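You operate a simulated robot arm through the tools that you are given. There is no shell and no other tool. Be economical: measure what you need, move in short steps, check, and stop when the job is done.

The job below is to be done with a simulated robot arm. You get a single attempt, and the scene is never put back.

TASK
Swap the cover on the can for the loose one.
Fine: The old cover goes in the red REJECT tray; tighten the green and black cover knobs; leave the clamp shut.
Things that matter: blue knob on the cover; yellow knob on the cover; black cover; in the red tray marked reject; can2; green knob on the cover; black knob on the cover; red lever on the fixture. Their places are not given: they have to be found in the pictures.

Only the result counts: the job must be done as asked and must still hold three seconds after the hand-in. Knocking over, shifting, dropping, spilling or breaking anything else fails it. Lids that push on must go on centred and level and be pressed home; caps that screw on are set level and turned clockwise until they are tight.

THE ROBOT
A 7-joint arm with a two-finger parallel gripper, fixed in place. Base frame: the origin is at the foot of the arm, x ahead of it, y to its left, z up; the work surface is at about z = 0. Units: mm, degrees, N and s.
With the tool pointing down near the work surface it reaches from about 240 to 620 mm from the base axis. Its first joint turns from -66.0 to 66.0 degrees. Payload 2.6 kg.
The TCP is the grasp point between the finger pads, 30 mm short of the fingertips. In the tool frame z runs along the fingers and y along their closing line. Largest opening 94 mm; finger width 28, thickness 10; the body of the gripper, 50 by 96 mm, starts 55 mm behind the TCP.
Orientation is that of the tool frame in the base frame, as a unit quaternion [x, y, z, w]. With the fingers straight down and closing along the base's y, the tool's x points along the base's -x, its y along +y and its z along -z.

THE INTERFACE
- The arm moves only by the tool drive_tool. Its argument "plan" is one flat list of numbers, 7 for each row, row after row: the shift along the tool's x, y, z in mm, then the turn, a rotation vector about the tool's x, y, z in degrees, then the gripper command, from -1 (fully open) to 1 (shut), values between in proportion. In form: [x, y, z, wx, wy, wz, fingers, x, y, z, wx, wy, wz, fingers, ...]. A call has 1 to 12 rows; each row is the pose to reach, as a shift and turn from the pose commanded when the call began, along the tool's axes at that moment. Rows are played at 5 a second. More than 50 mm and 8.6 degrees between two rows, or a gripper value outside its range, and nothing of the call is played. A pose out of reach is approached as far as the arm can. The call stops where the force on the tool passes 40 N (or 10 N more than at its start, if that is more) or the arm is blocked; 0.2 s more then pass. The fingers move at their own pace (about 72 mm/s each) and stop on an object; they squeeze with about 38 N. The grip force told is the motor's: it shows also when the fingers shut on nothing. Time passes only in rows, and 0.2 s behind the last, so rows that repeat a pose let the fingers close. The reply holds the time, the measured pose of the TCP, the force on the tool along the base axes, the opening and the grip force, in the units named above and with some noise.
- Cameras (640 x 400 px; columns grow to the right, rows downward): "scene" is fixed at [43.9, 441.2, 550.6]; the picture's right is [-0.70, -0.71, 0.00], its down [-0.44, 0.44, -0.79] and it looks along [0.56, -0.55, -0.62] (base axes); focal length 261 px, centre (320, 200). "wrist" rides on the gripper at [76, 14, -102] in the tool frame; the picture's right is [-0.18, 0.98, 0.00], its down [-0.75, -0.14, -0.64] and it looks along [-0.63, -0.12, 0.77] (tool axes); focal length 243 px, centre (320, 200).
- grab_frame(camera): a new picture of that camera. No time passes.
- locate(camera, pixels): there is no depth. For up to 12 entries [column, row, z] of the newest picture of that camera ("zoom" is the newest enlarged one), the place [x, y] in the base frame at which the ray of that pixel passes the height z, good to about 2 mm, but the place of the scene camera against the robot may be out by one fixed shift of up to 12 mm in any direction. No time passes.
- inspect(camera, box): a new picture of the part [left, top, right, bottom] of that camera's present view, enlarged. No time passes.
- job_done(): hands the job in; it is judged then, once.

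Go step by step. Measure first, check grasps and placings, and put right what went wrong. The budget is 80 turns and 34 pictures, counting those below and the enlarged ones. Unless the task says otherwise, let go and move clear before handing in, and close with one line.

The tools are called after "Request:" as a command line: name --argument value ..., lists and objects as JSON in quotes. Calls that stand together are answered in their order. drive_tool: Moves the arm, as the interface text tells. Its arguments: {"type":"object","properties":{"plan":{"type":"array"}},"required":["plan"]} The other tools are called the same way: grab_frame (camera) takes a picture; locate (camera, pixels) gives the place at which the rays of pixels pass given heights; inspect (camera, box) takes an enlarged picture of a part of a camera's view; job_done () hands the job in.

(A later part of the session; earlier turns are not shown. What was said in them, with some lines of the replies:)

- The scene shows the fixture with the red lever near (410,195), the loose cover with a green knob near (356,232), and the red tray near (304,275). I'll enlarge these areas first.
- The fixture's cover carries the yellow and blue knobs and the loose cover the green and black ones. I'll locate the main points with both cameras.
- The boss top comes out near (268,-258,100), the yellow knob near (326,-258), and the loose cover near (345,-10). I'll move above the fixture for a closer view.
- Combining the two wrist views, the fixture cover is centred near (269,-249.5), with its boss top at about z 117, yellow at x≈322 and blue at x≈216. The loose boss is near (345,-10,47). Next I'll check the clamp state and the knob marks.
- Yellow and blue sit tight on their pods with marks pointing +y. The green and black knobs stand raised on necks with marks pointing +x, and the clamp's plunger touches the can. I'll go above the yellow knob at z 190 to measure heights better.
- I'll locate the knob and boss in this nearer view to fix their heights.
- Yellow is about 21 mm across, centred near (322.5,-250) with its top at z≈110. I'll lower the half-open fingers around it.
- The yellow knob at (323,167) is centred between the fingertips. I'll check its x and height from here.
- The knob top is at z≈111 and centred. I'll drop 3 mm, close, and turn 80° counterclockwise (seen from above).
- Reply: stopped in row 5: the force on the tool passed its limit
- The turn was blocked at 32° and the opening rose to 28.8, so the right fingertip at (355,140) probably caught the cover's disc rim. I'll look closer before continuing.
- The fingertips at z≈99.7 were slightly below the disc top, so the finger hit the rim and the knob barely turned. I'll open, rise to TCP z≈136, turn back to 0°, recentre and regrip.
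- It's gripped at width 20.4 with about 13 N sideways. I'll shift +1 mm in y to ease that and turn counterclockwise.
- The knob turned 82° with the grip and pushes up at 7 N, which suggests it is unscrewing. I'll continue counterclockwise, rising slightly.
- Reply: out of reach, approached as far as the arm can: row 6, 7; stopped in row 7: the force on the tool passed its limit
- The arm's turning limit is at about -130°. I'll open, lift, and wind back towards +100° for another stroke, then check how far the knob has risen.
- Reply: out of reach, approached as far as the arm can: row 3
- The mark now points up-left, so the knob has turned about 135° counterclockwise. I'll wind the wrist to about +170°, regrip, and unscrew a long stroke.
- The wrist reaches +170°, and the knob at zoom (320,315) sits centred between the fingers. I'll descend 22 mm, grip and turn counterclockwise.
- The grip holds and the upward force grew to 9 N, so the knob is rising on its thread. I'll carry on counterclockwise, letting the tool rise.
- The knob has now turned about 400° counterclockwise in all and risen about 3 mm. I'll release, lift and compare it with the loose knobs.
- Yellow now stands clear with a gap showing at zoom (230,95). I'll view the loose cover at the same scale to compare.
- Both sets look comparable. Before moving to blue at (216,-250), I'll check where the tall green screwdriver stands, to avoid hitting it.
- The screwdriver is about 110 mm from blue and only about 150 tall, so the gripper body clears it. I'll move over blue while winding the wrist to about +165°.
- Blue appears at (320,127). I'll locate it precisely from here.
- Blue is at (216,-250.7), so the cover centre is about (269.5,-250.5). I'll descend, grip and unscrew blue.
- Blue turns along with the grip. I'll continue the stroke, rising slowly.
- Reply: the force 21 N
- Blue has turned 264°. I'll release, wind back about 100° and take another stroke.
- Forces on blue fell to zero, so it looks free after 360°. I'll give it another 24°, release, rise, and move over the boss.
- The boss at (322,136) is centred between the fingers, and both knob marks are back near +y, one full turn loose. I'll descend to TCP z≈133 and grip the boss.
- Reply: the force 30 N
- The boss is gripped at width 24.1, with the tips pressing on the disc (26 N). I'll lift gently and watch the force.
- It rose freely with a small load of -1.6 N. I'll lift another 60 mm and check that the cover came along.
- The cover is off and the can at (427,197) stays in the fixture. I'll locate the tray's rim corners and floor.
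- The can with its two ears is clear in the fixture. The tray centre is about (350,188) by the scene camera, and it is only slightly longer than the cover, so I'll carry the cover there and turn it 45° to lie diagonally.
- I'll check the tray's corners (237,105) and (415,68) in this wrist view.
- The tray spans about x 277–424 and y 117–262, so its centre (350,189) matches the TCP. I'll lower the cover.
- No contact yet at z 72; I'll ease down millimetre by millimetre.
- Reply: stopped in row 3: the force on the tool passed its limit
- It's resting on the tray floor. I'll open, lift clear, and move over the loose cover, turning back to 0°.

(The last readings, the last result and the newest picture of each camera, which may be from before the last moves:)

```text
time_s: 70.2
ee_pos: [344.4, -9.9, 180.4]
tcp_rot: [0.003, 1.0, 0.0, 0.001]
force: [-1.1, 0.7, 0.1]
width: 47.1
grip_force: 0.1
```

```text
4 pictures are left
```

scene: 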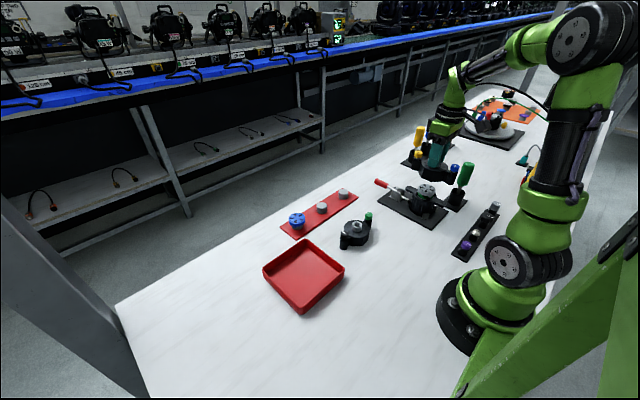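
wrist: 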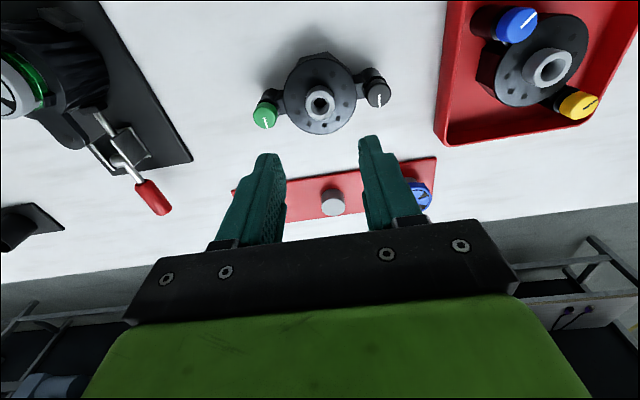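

The old cover lies flat in the tray. I'll locate the loose boss (320,102), green (265,114) and black (378,94).

Request:
locate --camera "wrist" --pixels '[[320, 102, 47], [265, 114, 50], [378, 94, 50], [320, 102, 43]]'

```text
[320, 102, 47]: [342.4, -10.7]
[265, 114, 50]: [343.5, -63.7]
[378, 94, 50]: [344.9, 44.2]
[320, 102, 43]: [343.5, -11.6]
```

The knob midpoint is (344.2,-9.8), so the gripper is well centred. I'll descend to about z 70 and grip the boss.

Request:
drive_tool --plan '[0.3, 0, 40, 0, 0, 0, 0, 0.3, 0, 80, 0, 0, 0, 0, 0.3, 0, 103, 0, 0, 0, 0, 0.3, 0, 108, 0, 0, 0, 0, 0.3, 0, 110.5, 0, 0, 0, 0, 0.3, 0, 110.5, 0, 0, 0, 1, 0.3, 0, 110.5, 0, 0, 0, 1, 0.3, 0, 110.5, 0, 0, 0, 1]'

```text
time_s: 72.0
ee_pos: [343.1, -11.1, 70.9]
tcp_rot: [0.002, 1.0, 0.002, 0.0]
force: [-0.1, 0.7, -0.6]
width: 27.5
grip_force: 37.9
```

Gripped at width 27.5, a bit wider than the old boss. I'll lift slightly and check the load.

Request:
drive_tool --plan '[0, 0, -2, 0, 0, 0, 1, 0, 0, -6, 0, 0, 0, 1, 0, 0, -12, 0, 0, 0, 1, 0, 0, -12, 0, 0, 0, 1]'

Request:
inspect --camera "wrist" --box '[220, 60, 420, 185]'

```text
time_s: 73.0
ee_pos: [344.1, -9.8, 82.4]
tcp_rot: [0.002, 1.0, 0.001, 0.0]
force: [0.1, 0.1, -1.9]
width: 27.4
grip_force: 37.9
```

```text
3.20 times, centred on (320, 122) of wrist
```

zoom: 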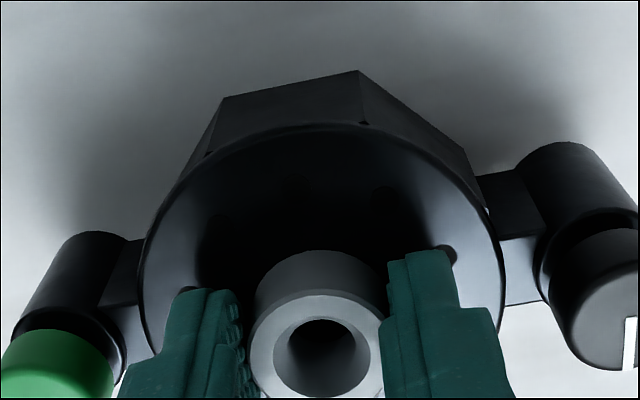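

The new cover is held level with a load of -1.9 N. I'll raise it and carry it over the can centre (269.9,-250.8), turning 90° counterclockwise so the pods match the ears.

Request:
drive_tool --plan '[0, 0, -35, 0, 0, 0, 1, 0, 0, -70, 0, 0, 0, 1, 0, 0, -105, 0, 0, 0, 1, 0, 0, -125, 0, 0, 0, 1]'

Request:
drive_tool --plan '[6, -22, 0, 0, 0, -8.2, 1, 13, -44, 0, 0, 0, -16.4, 1, 20, -66, 0, 0, 0, -24.6, 1, 27, -88, 0, 0, 0, -32.8, 1, 34, -110, 0, 0, 0, -41, 1, 41, -132, 0, 0, 0, -49.2, 1, 48, -154, 0, 0, 0, -57.4, 1, 54, -176, 0, 0, 0, -65.6, 1, 61, -198, 0, 0, 0, -73.8, 1, 68, -220, 0, 0, 0, -82, 1, 74.1, -240.8, 0, 0, 0, -90, 1, 74.1, -240.8, 0, 0, 0, -90, 1]'

Request:
drive_tool --plan '[0, 0, 0, 0, 0, 0, 1, 0, 0, 0, 0, 0, 0, 1]'

Request:
drive_tool --plan '[0, 0, 0, 0, 0, 0, 1]'

```text
time_s: 74.0
ee_pos: [343.0, -10.3, 206.7]
tcp_rot: [0.003, 1.0, 0.001, 0.0]
force: [1.3, -0.6, -2.4]
width: 27.1
grip_force: 37.7
```

```text
time_s: 76.6
ee_pos: [268.9, -251.7, 205.4]
tcp_rot: [-0.706, 0.708, 0.0, 0.0]
force: [-0.1, 0.8, -0.9]
width: 27.2
grip_force: 37.8
```

```text
time_s: 77.2
ee_pos: [268.2, -250.2, 206.4]
tcp_rot: [-0.705, 0.71, 0.001, 0.0]
force: [0.0, -0.3, -2.1]
width: 27.1
grip_force: 38.2
```

```text
time_s: 77.6
ee_pos: [269.2, -251.6, 206.8]
tcp_rot: [-0.705, 0.709, 0.001, 0.0]
force: [0.7, -0.2, -2.5]
width: 27.3
grip_force: 38.3
```

The TCP averages (268.8,-251.2), so I'll correct by 1 mm and lower slowly towards seating at z≈137.

Request:
drive_tool --plan '[-0.4, -1, 15, 0, 0, 0, 1, -0.4, -1, 30, 0, 0, 0, 1, -0.4, -1, 42, 0, 0, 0, 1, -0.4, -1, 50, 0, 0, 0, 1, -0.4, -1, 56, 0, 0, 0, 1, -0.4, -1, 60, 0, 0, 0, 1, -0.4, -1, 62, 0, 0, 0, 1, -0.4, -1, 64, 0, 0, 0, 1, -0.4, -1, 65, 0, 0, 0, 1]'

```text
time_s: 79.6
ee_pos: [269.3, -249.7, 142.5]
tcp_rot: [-0.705, 0.709, -0.001, 0.001]
force: [2.0, -1.9, -0.4]
width: 27.3
grip_force: 38.1
```

The cover is going down around the insert with little force. I'll continue in 1 mm steps.

Request:
drive_tool --plan '[0, 0, 1, 0, 0, 0, 1, 0, 0, 2, 0, 0, 0, 1, 0, 0, 3, 0, 0, 0, 1, 0, 0, 4, 0, 0, 0, 1, 0, 0, 5, 0, 0, 0, 1, 0, 0, 6, 0, 0, 0, 1, 0, 0, 7, 0, 0, 0, 1]'

```text
time_s: 81.2
ee_pos: [270.1, -250.5, 135.1]
tcp_rot: [-0.705, 0.709, -0.001, 0.0]
force: [-0.1, -0.7, 25.4]
width: 27.1
grip_force: 38.0
```

There is 25 N of upward force at z 135, close to the expected seat. I'll press slightly more and look from the scene camera.

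Request:
drive_tool --plan '[0, 0, 0.5, 0, 0, 0, 1, 0, 0, 1, 0, 0, 0, 1]'

Request:
inspect --camera "scene" --box '[390, 160, 470, 225]'

```text
time_s: 81.8
ee_pos: [269.9, -250.0, 134.9]
tcp_rot: [-0.705, 0.709, 0.0, 0.001]
force: [2.2, -0.3, 25.6]
width: 27.3
grip_force: 38.0
```

```text
6.15 times, centred on (430, 192) of scene
```

zoom: 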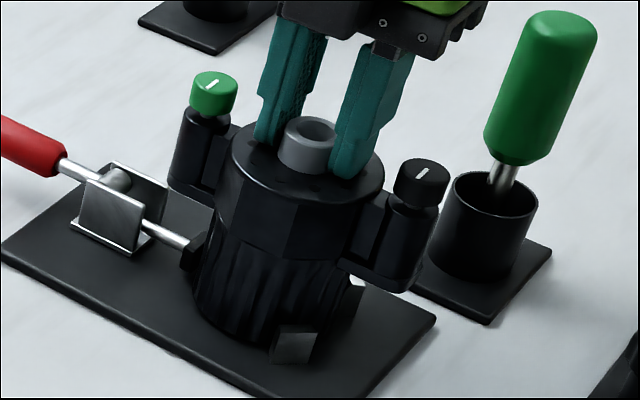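

The cover is seated on the ears with the pods aligned; green is at the clamp side and black at the far side. I'll release, rise and move over green, turning to about -120°.

Request:
drive_tool --plan '[0, 0, -1, 0, 0, 0, 0.1, 0, 0, -1, 0, 0, 0, 0.1, 0, 0, -20, 0, 0, 0, 0.1, 0, 0, -35, 0, 0, 0, 0.1, 0, -15, -35, 0, 0, -7.5, 0.1, 0, -30, -35, 0, 0, -15, 0.1, 0, -45, -35, 0, 0, -22, 0.1, 0, -53.7, -35, 0, 0, -30, 0.1, 0, -53.7, -35, 0, 0, -30, 0.1, 0, -53.7, -35, 0, 0, -30, 0.1]'

Request:
drive_tool --plan '[0, 0, 0, 0, 0, 0, 0.1]'

Request:
drive_tool --plan '[0, 0, 0, 0, 0, 0, 0.1]'

```text
time_s: 84.0
ee_pos: [322.5, -250.9, 169.5]
tcp_rot: [0.865, -0.502, 0.0, 0.0]
force: [-0.6, -0.3, -0.4]
width: 42.5
grip_force: 0.1
```

```text
time_s: 84.4
ee_pos: [322.9, -250.3, 168.5]
tcp_rot: [0.865, -0.502, 0.0, 0.001]
force: [-0.4, -0.4, 0.1]
width: 42.3
grip_force: 0.2
```

```text
time_s: 84.8
ee_pos: [322.8, -250.9, 169.3]
tcp_rot: [0.865, -0.502, 0.0, 0.0]
force: [-0.1, 0.2, -0.1]
width: 42.5
grip_force: 0.0
```

The TCP is at (322.7,-250.7,169). I'll descend to 138, grip green and turn it clockwise, following it down.

Request:
drive_tool --plan '[0.3, -0.6, 15, 0, 0, 0, 0.1, 0.3, -0.6, 28, 0, 0, 0, 0.1, 0.3, -0.6, 31, 0, 0, 0, 0.1, 0.3, -0.6, 31, 0, 0, 0, 1, 0.3, -0.6, 31, 0, 0, 0, 1, 0.3, -0.6, 31, 0, 0, 0, 1]'

Request:
drive_tool --plan '[0, 0, 0.1, 0, 0, 8, 1, 0, 0, 0.1, 0, 0, 16, 1, 0, 0, 0.2, 0, 0, 24, 1, 0, 0, 0.2, 0, 0, 32, 1, 0, 0, 0.3, 0, 0, 40, 1, 0, 0, 0.3, 0, 0, 48, 1, 0, 0, 0.4, 0, 0, 56, 1, 0, 0, 0.4, 0, 0, 64, 1, 0, 0, 0.5, 0, 0, 72, 1, 0, 0, 0.5, 0, 0, 80, 1, 0, 0, 0.6, 0, 0, 88, 1]'

```text
time_s: 86.2
ee_pos: [324.5, -249.4, 137.3]
tcp_rot: [0.865, -0.501, 0.0, -0.001]
force: [8.2, 3.1, 0.0]
width: 20.3
grip_force: 37.9
```

```text
time_s: 88.6
ee_pos: [322.6, -250.1, 135.4]
tcp_rot: [-0.272, 0.962, 0.002, 0.0]
force: [-1.9, 10.8, 0.3]
width: 20.2
grip_force: 38.4
```

The grip is turning smoothly. I'll continue clockwise at nearly constant height, with the tips just above the disc.

Request:
drive_tool --plan '[0, 0, -0.2, 0, 0, 8, 1, 0, 0, -0.2, 0, 0, 16, 1, 0, 0, -0.2, 0, 0, 24, 1, 0, 0, -0.2, 0, 0, 32, 1, 0, 0, -0.2, 0, 0, 40, 1, 0, 0, -0.2, 0, 0, 48, 1, 0, 0, -0.2, 0, 0, 56, 1, 0, 0, -0.2, 0, 0, 64, 1, 0, 0, -0.2, 0, 0, 72, 1, 0, 0, -0.2, 0, 0, 80, 1, 0, 0, -0.2, 0, 0, 88, 1]'

Request:
drive_tool --plan '[0, 0, 0, 0, 0, 8, 1, 0, 0, 0, 0, 0, 16, 1, 0, 0, 0, 0, 0, 24, 1, 0, 0, 0, 0, 0, 32, 1, 0, 0, 0, 0, 0, 40, 1, 0, 0, 0, 0, 0, 48, 1, 0, 0, 0, 0, 0, 56, 1, 0, 0, 0, 0, 0, 64, 1, 0, 0, 0, 0, 0, 72, 1, 0, 0, 0, 0, 0, 80, 1, 0, 0, 0, 0, 0, 88, 1, 0, 0, 0, 0, 0, 96, 1]'

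```text
time_s: 91.0
ee_pos: [322.2, -248.5, 135.6]
tcp_rot: [0.474, 0.881, 0.003, -0.004]
force: [-3.2, 22.9, -7.5]
width: 20.4
grip_force: 38.1
```

```text
time_s: 93.6
ee_pos: [324.1, -248.9, 137.4]
tcp_rot: [0.971, 0.238, 0.0, -0.002]
force: [4.9, 14.8, -22.1]
width: 20.1
grip_force: 37.7
```

Green has turned 272° and is pulling down at 22 N. I'll release, wind back 150°, and finish tightening.

Request:
drive_tool --plan '[0, 0, 0, 0, 0, 0, 0.1, 0, 0, 0, 0, 0, 0, 0.1, 0.4, -0.7, -15, 0, 0, 0, 0.1, 0.4, -0.7, -15, 0, 0, -8.5, 0.1, 0.4, -0.7, -15, 0, 0, -17, 0.1, 0.4, -0.7, -15, 0, 0, -25.5, 0.1, 0.4, -0.7, -15, 0, 0, -34, 0.1, 0.4, -0.7, -15, 0, 0, -42.5, 0.1, 0.4, -0.7, -15, 0, 0, -51, 0.1, 0.4, -0.7, -15, 0, 0, -59.5, 0.1, 0.4, -0.7, -15, 0, 0, -68, 0.1]'

Request:
drive_tool --plan '[0, 0, 0, 0, 0, -8.5, 0.1, 0, 0, 0, 0, 0, -17, 0.1, 0, 0, 0, 0, 0, -25.5, 0.1, 0, 0, 0, 0, 0, -34, 0.1, 0, 0, 0, 0, 0, -42.5, 0.1, 0, 0, 0, 0, 0, -51, 0.1, 0, 0, 0, 0, 0, -59.5, 0.1, 0, 0, 0, 0, 0, -68, 0.1, 0, 0, 0, 0, 0, -76.5, 0.1, 0, 0, 0, 0, 0, -84, 0.1, 0, 0, 0, 0, 0, -84, 0.1]'

Request:
drive_tool --plan '[0, 0, 0, 0, 0, 0, 0.1]'

```text
time_s: 96.0
ee_pos: [323.3, -249.6, 151.5]
tcp_rot: [0.671, 0.742, 0.0, 0.0]
force: [0.4, 0.2, 0.6]
width: 42.3
grip_force: 0.0
```

```text
time_s: 98.4
ee_pos: [324.1, -250.1, 152.7]
tcp_rot: [0.002, 1.0, 0.0, 0.001]
force: [-0.2, 0.1, 0.3]
width: 42.3
grip_force: 0.0
```

```text
time_s: 98.8
ee_pos: [323.1, -249.2, 152.2]
tcp_rot: [0.003, 1.0, 0.001, 0.0]
force: [-0.8, -0.8, 0.5]
width: 42.0
grip_force: 0.1
```

The wrist is back at 0° over green. I'll descend 16.5 mm to z≈135.7, grip and keep turning clockwise.

Request:
drive_tool --plan '[0, 0, 10, 0, 0, 0, 0.1, 0, 0, 16.5, 0, 0, 0, 0.1, 0, 0, 16.5, 0, 0, 0, 1, 0, 0, 16.5, 0, 0, 0, 1, 0, 0, 16.5, 0, 0, 0, 1]'

Request:
drive_tool --plan '[0, 0, 0, 0, 0, 8, 1, 0, 0, 0, 0, 0, 16, 1, 0, 0, 0, 0, 0, 24, 1, 0, 0, 0, 0, 0, 32, 1, 0, 0, 0, 0, 0, 40, 1, 0, 0, 0, 0, 0, 48, 1, 0, 0, 0, 0, 0, 56, 1, 0, 0, 0, 0, 0, 64, 1, 0, 0, 0, 0, 0, 72, 1, 0, 0, 0, 0, 0, 80, 1, 0, 0, 0, 0, 0, 88, 1]'

```text
time_s: 100.0
ee_pos: [324.2, -247.6, 136.8]
tcp_rot: [0.003, 1.0, 0.002, 0.0]
force: [-0.5, 4.7, 1.5]
width: 20.1
grip_force: 38.8
```

```text
time_s: 102.4
ee_pos: [323.1, -249.8, 135.1]
tcp_rot: [0.698, 0.716, 0.001, -0.001]
force: [4.6, 11.4, -5.8]
width: 20.5
grip_force: 38.8
```

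Green is at 360° in all with no stop felt yet. I'll continue clockwise.

Request:
drive_tool --plan '[0, 0, 0, 0, 0, 8, 1, 0, 0, 0, 0, 0, 16, 1, 0, 0, 0, 0, 0, 24, 1, 0, 0, 0, 0, 0, 32, 1, 0, 0, 0, 0, 0, 40, 1, 0, 0, 0, 0, 0, 48, 1, 0, 0, 0, 0, 0, 56, 1, 0, 0, 0, 0, 0, 64, 1, 0, 0, 0, 0, 0, 72, 1]'

```text
time_s: 104.4
ee_pos: [325.0, -248.5, 136.6]
tcp_rot: [0.985, 0.17, 0.0, -0.002]
force: [-7.2, 8.5, 0.5]
width: 20.3
grip_force: 37.9
```

The gripper completed another 72°. A close look at green's mark will show whether the knob followed or the fingers slipped, meaning it is tight.

Request:
inspect --camera "wrist" --box '[240, 80, 400, 180]'

```text
4.00 times, centred on (320, 130) of wrist
```

zoom: 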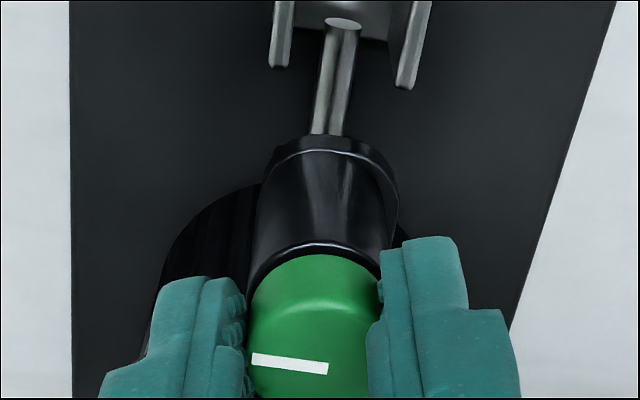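

The mark points to base +y again, exactly the tight orientation yellow had, and the knob sits flush. The fingers slipped over the last turn, so green is tight. Now I'll release and move to black while winding to about -100°.

Request:
drive_tool --plan '[0, 0, 0, 0, 0, 0, 0.1, 0, 0, 0, 0, 0, 0, 0.1, 0, 0, -35, 0, 0, 0, 0.1, -17, -6, -35, 0, 0, -8, 0.1, -34, -12, -35, 0, 0, -16, 0.1, -51, -18, -35, 0, 0, -24, 0.1, -68, -24, -35, 0, 0, -32, 0.1, -85, -29, -35, 0, 0, -40, 0.1, -101.7, -34.8, -35, 0, 0, -48, 0.1, -101.7, -34.8, -35, 0, 0, -56, 0.1, -101.7, -34.8, -35, 0, 0, -64, 0.1, -101.7, -34.8, -35, 0, 0, -72, 0.1]'

Request:
drive_tool --plan '[0, 0, 0, 0, 0, -8.2, 0.1, 0, 0, 0, 0, 0, -16.4, 0.1, 0, 0, 0, 0, 0, -24.6, 0.1, 0, 0, 0, 0, 0, -32.8, 0.1, 0, 0, 0, 0, 0, -41, 0.1, 0, 0, 0, 0, 0, -49.2, 0.1, 0, 0, 0, 0, 0, -57.4, 0.1, 0, 0, 0, 0, 0, -65.6, 0.1, 0, 0, 0, 0, 0, -73.8, 0.1, 0, 0, 0, 0, 0, -82, 0.1, 0, 0, 0, 0, 0, -90, 0.1, 0, 0, 0, 0, 0, -90, 0.1]'

Request:
drive_tool --plan '[0, 0, 0, 0, 0, -8.2, 0.1, 0, 0, 0, 0, 0, -16.4, 0.1, 0, 0, 0, 0, 0, -24.6, 0.1, 0, 0, 0, 0, 0, -32.8, 0.1, 0, 0, 0, 0, 0, -41, 0.1, 0, 0, 0, 0, 0, -49.2, 0.1, 0, 0, 0, 0, 0, -57.4, 0.1, 0, 0, 0, 0, 0, -65.6, 0.1, 0, 0, 0, 0, 0, -73.8, 0.1, 0, 0, 0, 0, 0, -82, 0.1, 0, 0, 0, 0, 0, -90, 0.1, 0, 0, 0, 0, 0, -98, 0.1]'

Request:
drive_tool --plan '[0, 0, 0, 0, 0, 0, 0.1]'

Request:
drive_tool --plan '[0, 0, 0, 0, 0, 0, 0.1]'

```text
time_s: 107.0
ee_pos: [215.8, -250.8, 170.6]
tcp_rot: [0.695, 0.719, 0.0, -0.001]
force: [0.8, 0.3, -0.6]
width: 42.3
grip_force: 0.1
```

```text
time_s: 109.6
ee_pos: [215.9, -250.7, 170.3]
tcp_rot: [-0.016, 1.0, 0.0, 0.0]
force: [-0.3, -0.1, -0.2]
width: 42.1
grip_force: 0.1
```

```text
time_s: 112.2
ee_pos: [216.3, -250.6, 171.0]
tcp_rot: [0.766, -0.643, -0.001, -0.001]
force: [-1.0, -0.2, 0.3]
width: 42.3
grip_force: 0.1
```

```text
time_s: 112.6
ee_pos: [216.5, -251.4, 171.0]
tcp_rot: [0.764, -0.645, -0.001, 0.0]
force: [0.9, -0.4, -0.2]
width: 42.7
grip_force: 0.0
```

```text
time_s: 113.0
ee_pos: [216.4, -251.3, 171.2]
tcp_rot: [0.765, -0.645, -0.001, -0.001]
force: [-0.4, 0.4, -0.2]
width: 42.6
grip_force: 0.0
```

I'm over black at (216.3,-251). I'll descend to z≈138, grip and turn clockwise.

Request:
drive_tool --plan '[0, 0, 15, 0, 0, 0, 0.1, 0, 0, 28, 0, 0, 0, 0.1, 0, 0, 33, 0, 0, 0, 0.1, 0, 0, 33, 0, 0, 0, 1, 0, 0, 33, 0, 0, 0, 1, 0, 0, 33, 0, 0, 0, 1]'

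Request:
drive_tool --plan '[0, 0, 0.1, 0, 0, 8, 1, 0, 0, 0.1, 0, 0, 16, 1, 0, 0, 0.2, 0, 0, 24, 1, 0, 0, 0.2, 0, 0, 32, 1, 0, 0, 0.3, 0, 0, 40, 1, 0, 0, 0.3, 0, 0, 48, 1, 0, 0, 0.4, 0, 0, 56, 1, 0, 0, 0.4, 0, 0, 64, 1, 0, 0, 0.5, 0, 0, 72, 1, 0, 0, 0.5, 0, 0, 80, 1, 0, 0, 0.6, 0, 0, 88, 1]'

```text
time_s: 114.4
ee_pos: [215.5, -250.9, 137.8]
tcp_rot: [0.765, -0.644, 0.0, -0.001]
force: [1.3, -0.6, 0.3]
width: 20.6
grip_force: 38.1
```

```text
time_s: 116.8
ee_pos: [213.6, -249.3, 136.1]
tcp_rot: [-0.1, 0.995, 0.004, -0.002]
force: [-29.5, 12.6, 9.2]
width: 20.6
grip_force: 37.8
```

A sideways force of -29.5 N has appeared, so a fingertip may be brushing the disc. I'll open, raise 1.5 mm, re-centre and regrip here.

Request:
drive_tool --plan '[0, 0, 0, 0, 0, 0, 0.1, 0, 0, -1.5, 0, 0, 0, 0.1, 0, 0, -1.5, 0, 0, 0, 0.1]'

Request:
drive_tool --plan '[0, 0, 0, 0, 0, 0, 1, 0, 0, 0, 0, 0, 0, 1, 0, 0, 0, 0, 0, 0, 1]'

```text
time_s: 117.6
ee_pos: [216.2, -251.5, 139.5]
tcp_rot: [-0.102, 0.995, 0.001, 0.0]
force: [-0.1, -0.3, 0.3]
width: 42.1
grip_force: 0.1
```

```text
time_s: 118.4
ee_pos: [215.1, -250.3, 137.1]
tcp_rot: [-0.101, 0.995, 0.003, -0.001]
force: [-5.3, 21.0, 5.6]
width: 20.6
grip_force: 38.2
```

The knob sits about 1.5 mm to +y. I'll shift that way and continue clockwise.

Request:
drive_tool --plan '[0, 1.3, 0, 0, 0, 0, 1, 0, 1.3, 0, 0, 0, 8, 1, 0, 1.3, 0, 0, 0, 16, 1, 0, 1.3, 0, 0, 0, 24, 1, 0, 1.3, 0, 0, 0, 32, 1, 0, 1.3, 0, 0, 0, 40, 1, 0, 1.3, 0, 0, 0, 48, 1, 0, 1.3, 0, 0, 0, 56, 1, 0, 1.3, 0, 0, 0, 64, 1, 0, 1.3, 0, 0, 0, 72, 1, 0, 1.3, 0, 0, 0, 80, 1, 0, 1.3, 0, 0, 0, 88, 1]'

Request:
drive_tool --plan '[0, 0, 0, 0, 0, 8, 1, 0, 0, 0, 0, 0, 16, 1, 0, 0, 0, 0, 0, 24, 1, 0, 0, 0, 0, 0, 32, 1, 0, 0, 0, 0, 0, 40, 1, 0, 0, 0, 0, 0, 48, 1, 0, 0, 0, 0, 0, 56, 1, 0, 0, 0, 0, 0, 64, 1, 0, 0, 0, 0, 0, 72, 1, 0, 0, 0, 0, 0, 80, 1, 0, 0, 0, 0, 0, 88, 1]'

```text
time_s: 121.0
ee_pos: [215.4, -248.9, 137.5]
tcp_rot: [0.62, 0.785, 0.002, -0.002]
force: [3.5, 19.0, -8.4]
width: 20.1
grip_force: 37.9
```

```text
time_s: 123.4
ee_pos: [216.1, -248.5, 137.5]
tcp_rot: [0.991, 0.135, -0.001, -0.002]
force: [5.2, 15.5, -18.1]
width: 20.5
grip_force: 37.9
```

Black is following and pulling down at 18 N, with about 264° done. I'll release, wind back and take the final strokes.

Request:
drive_tool --plan '[0, 0, 0, 0, 0, 0, 0.1, 0, 0, 0, 0, 0, 0, 0.1, 0.2, -0.7, -15, 0, 0, 0, 0.1, 0.2, -0.7, -15, 0, 0, -8.5, 0.1, 0.2, -0.7, -15, 0, 0, -17, 0.1, 0.2, -0.7, -15, 0, 0, -25.5, 0.1, 0.2, -0.7, -15, 0, 0, -34, 0.1, 0.2, -0.7, -15, 0, 0, -42.5, 0.1, 0.2, -0.7, -15, 0, 0, -51, 0.1, 0.2, -0.7, -15, 0, 0, -59.5, 0.1, 0.2, -0.7, -15, 0, 0, -68, 0.1, 0.2, -0.7, -15, 0, 0, -76.5, 0.1]'

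Request:
drive_tool --plan '[0, 0, 0, 0, 0, -8.5, 0.1, 0, 0, 0, 0, 0, -17, 0.1, 0, 0, 0, 0, 0, -25.5, 0.1, 0, 0, 0, 0, 0, -34, 0.1, 0, 0, 0, 0, 0, -42.5, 0.1, 0, 0, 0, 0, 0, -51, 0.1, 0, 0, 0, 0, 0, -59.5, 0.1, 0, 0, 0, 0, 0, -68, 0.1, 0, 0, 0, 0, 0, -76.5, 0.1, 0, 0, 0, 0, 0, -85, 0.1, 0, 0, 0, 0, 0, -85, 0.1]'

Request:
drive_tool --plan '[0, 0, 10, 0, 0, 0, 0.1, 0, 0, 16, 0, 0, 0, 0.1, 0, 0, 16, 0, 0, 0, 1, 0, 0, 16, 0, 0, 0, 1, 0, 0, 16, 0, 0, 0, 1]'

```text
time_s: 126.0
ee_pos: [216.1, -248.9, 153.2]
tcp_rot: [0.693, 0.721, 0.001, 0.0]
force: [-0.2, 1.0, 0.2]
width: 42.1
grip_force: 0.0
```

```text
time_s: 128.4
ee_pos: [215.7, -248.7, 152.4]
tcp_rot: [0.023, 1.0, 0.002, 0.0]
force: [1.0, 1.0, 0.8]
width: 42.4
grip_force: 0.1
```

```text
time_s: 129.6
ee_pos: [215.2, -249.8, 138.2]
tcp_rot: [0.024, 1.0, 0.001, 0.0]
force: [-1.6, 3.5, 0.6]
width: 20.4
grip_force: 37.6
```

Regripped near 0° with balanced forces. I'll turn clockwise to tight.

Request:
drive_tool --plan '[0, 0, 0, 0, 0, 8, 1, 0, 0, 0, 0, 0, 16, 1, 0, 0, 0, 0, 0, 24, 1, 0, 0, 0, 0, 0, 32, 1, 0, 0, 0, 0, 0, 40, 1, 0, 0, 0, 0, 0, 48, 1, 0, 0, 0, 0, 0, 56, 1, 0, 0, 0, 0, 0, 64, 1, 0, 0, 0, 0, 0, 72, 1, 0, 0, 0, 0, 0, 80, 1, 0, 0, 0, 0, 0, 88, 1]'

Request:
drive_tool --plan '[0, 0, 0, 0, 0, 8, 1, 0, 0, 0, 0, 0, 16, 1, 0, 0, 0, 0, 0, 24, 1, 0, 0, 0, 0, 0, 32, 1, 0, 0, 0, 0, 0, 40, 1, 0, 0, 0, 0, 0, 48, 1, 0, 0, 0, 0, 0, 56, 1, 0, 0, 0, 0, 0, 64, 1, 0, 0, 0, 0, 0, 72, 1, 0, 0, 0, 0, 0, 80, 1]'

```text
time_s: 132.0
ee_pos: [216.0, -249.0, 137.4]
tcp_rot: [0.713, 0.701, 0.0, -0.001]
force: [-1.1, 4.3, -4.3]
width: 20.4
grip_force: 38.2
```

```text
time_s: 134.2
ee_pos: [215.8, -248.6, 136.9]
tcp_rot: [0.997, 0.078, 0.0, -0.001]
force: [-4.2, 7.2, 0.3]
width: 20.4
grip_force: 38.0
```

The forces end the same way as for green. I'll release, rise clear, and use the last picture to verify both knobs.

Request:
drive_tool --plan '[0, 0, 0, 0, 0, 0, 0.1, 0, 0, 0, 0, 0, 0, 0.1, 0, 0, -30, 0, 0, 0, 0.1, 0, 0, -65, 0, 0, 0, 0.1, 0, 0, -100, 0, 0, 0, 0.1, 0, 0, -130, 0, 0, 0, 0.1, 0, 0, -130, 0, 0, 0, 0.1]'

Request:
inspect --camera "scene" --box '[390, 165, 460, 220]'

```text
time_s: 135.8
ee_pos: [215.3, -249.5, 266.8]
tcp_rot: [0.997, 0.08, 0.0, -0.001]
force: [0.4, -0.6, 0.7]
width: 42.4
grip_force: 0.0
```

```text
7.27 times, centred on (425, 192) of scene
```

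zoom: 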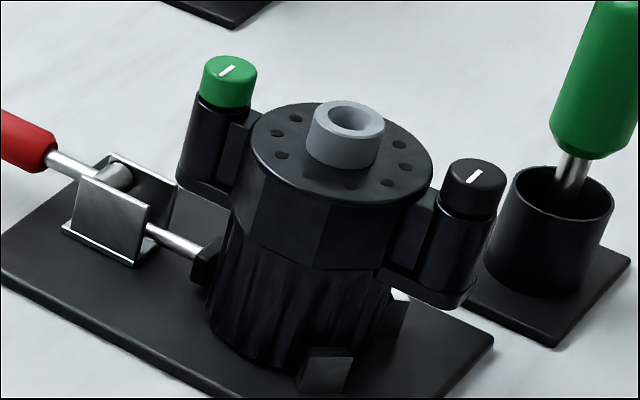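

Green and black now sit flush, with the same marks and heights as the original tight knobs. The clamp lever hasn't moved, and the gripper is open and clear, so I'm handing in.

Request:
job_done

```text
The job is handed in.
```

The loose cover is now on the can with its green and black knobs tightened, the old cover is in the red REJECT tray, and the clamp was left shut.
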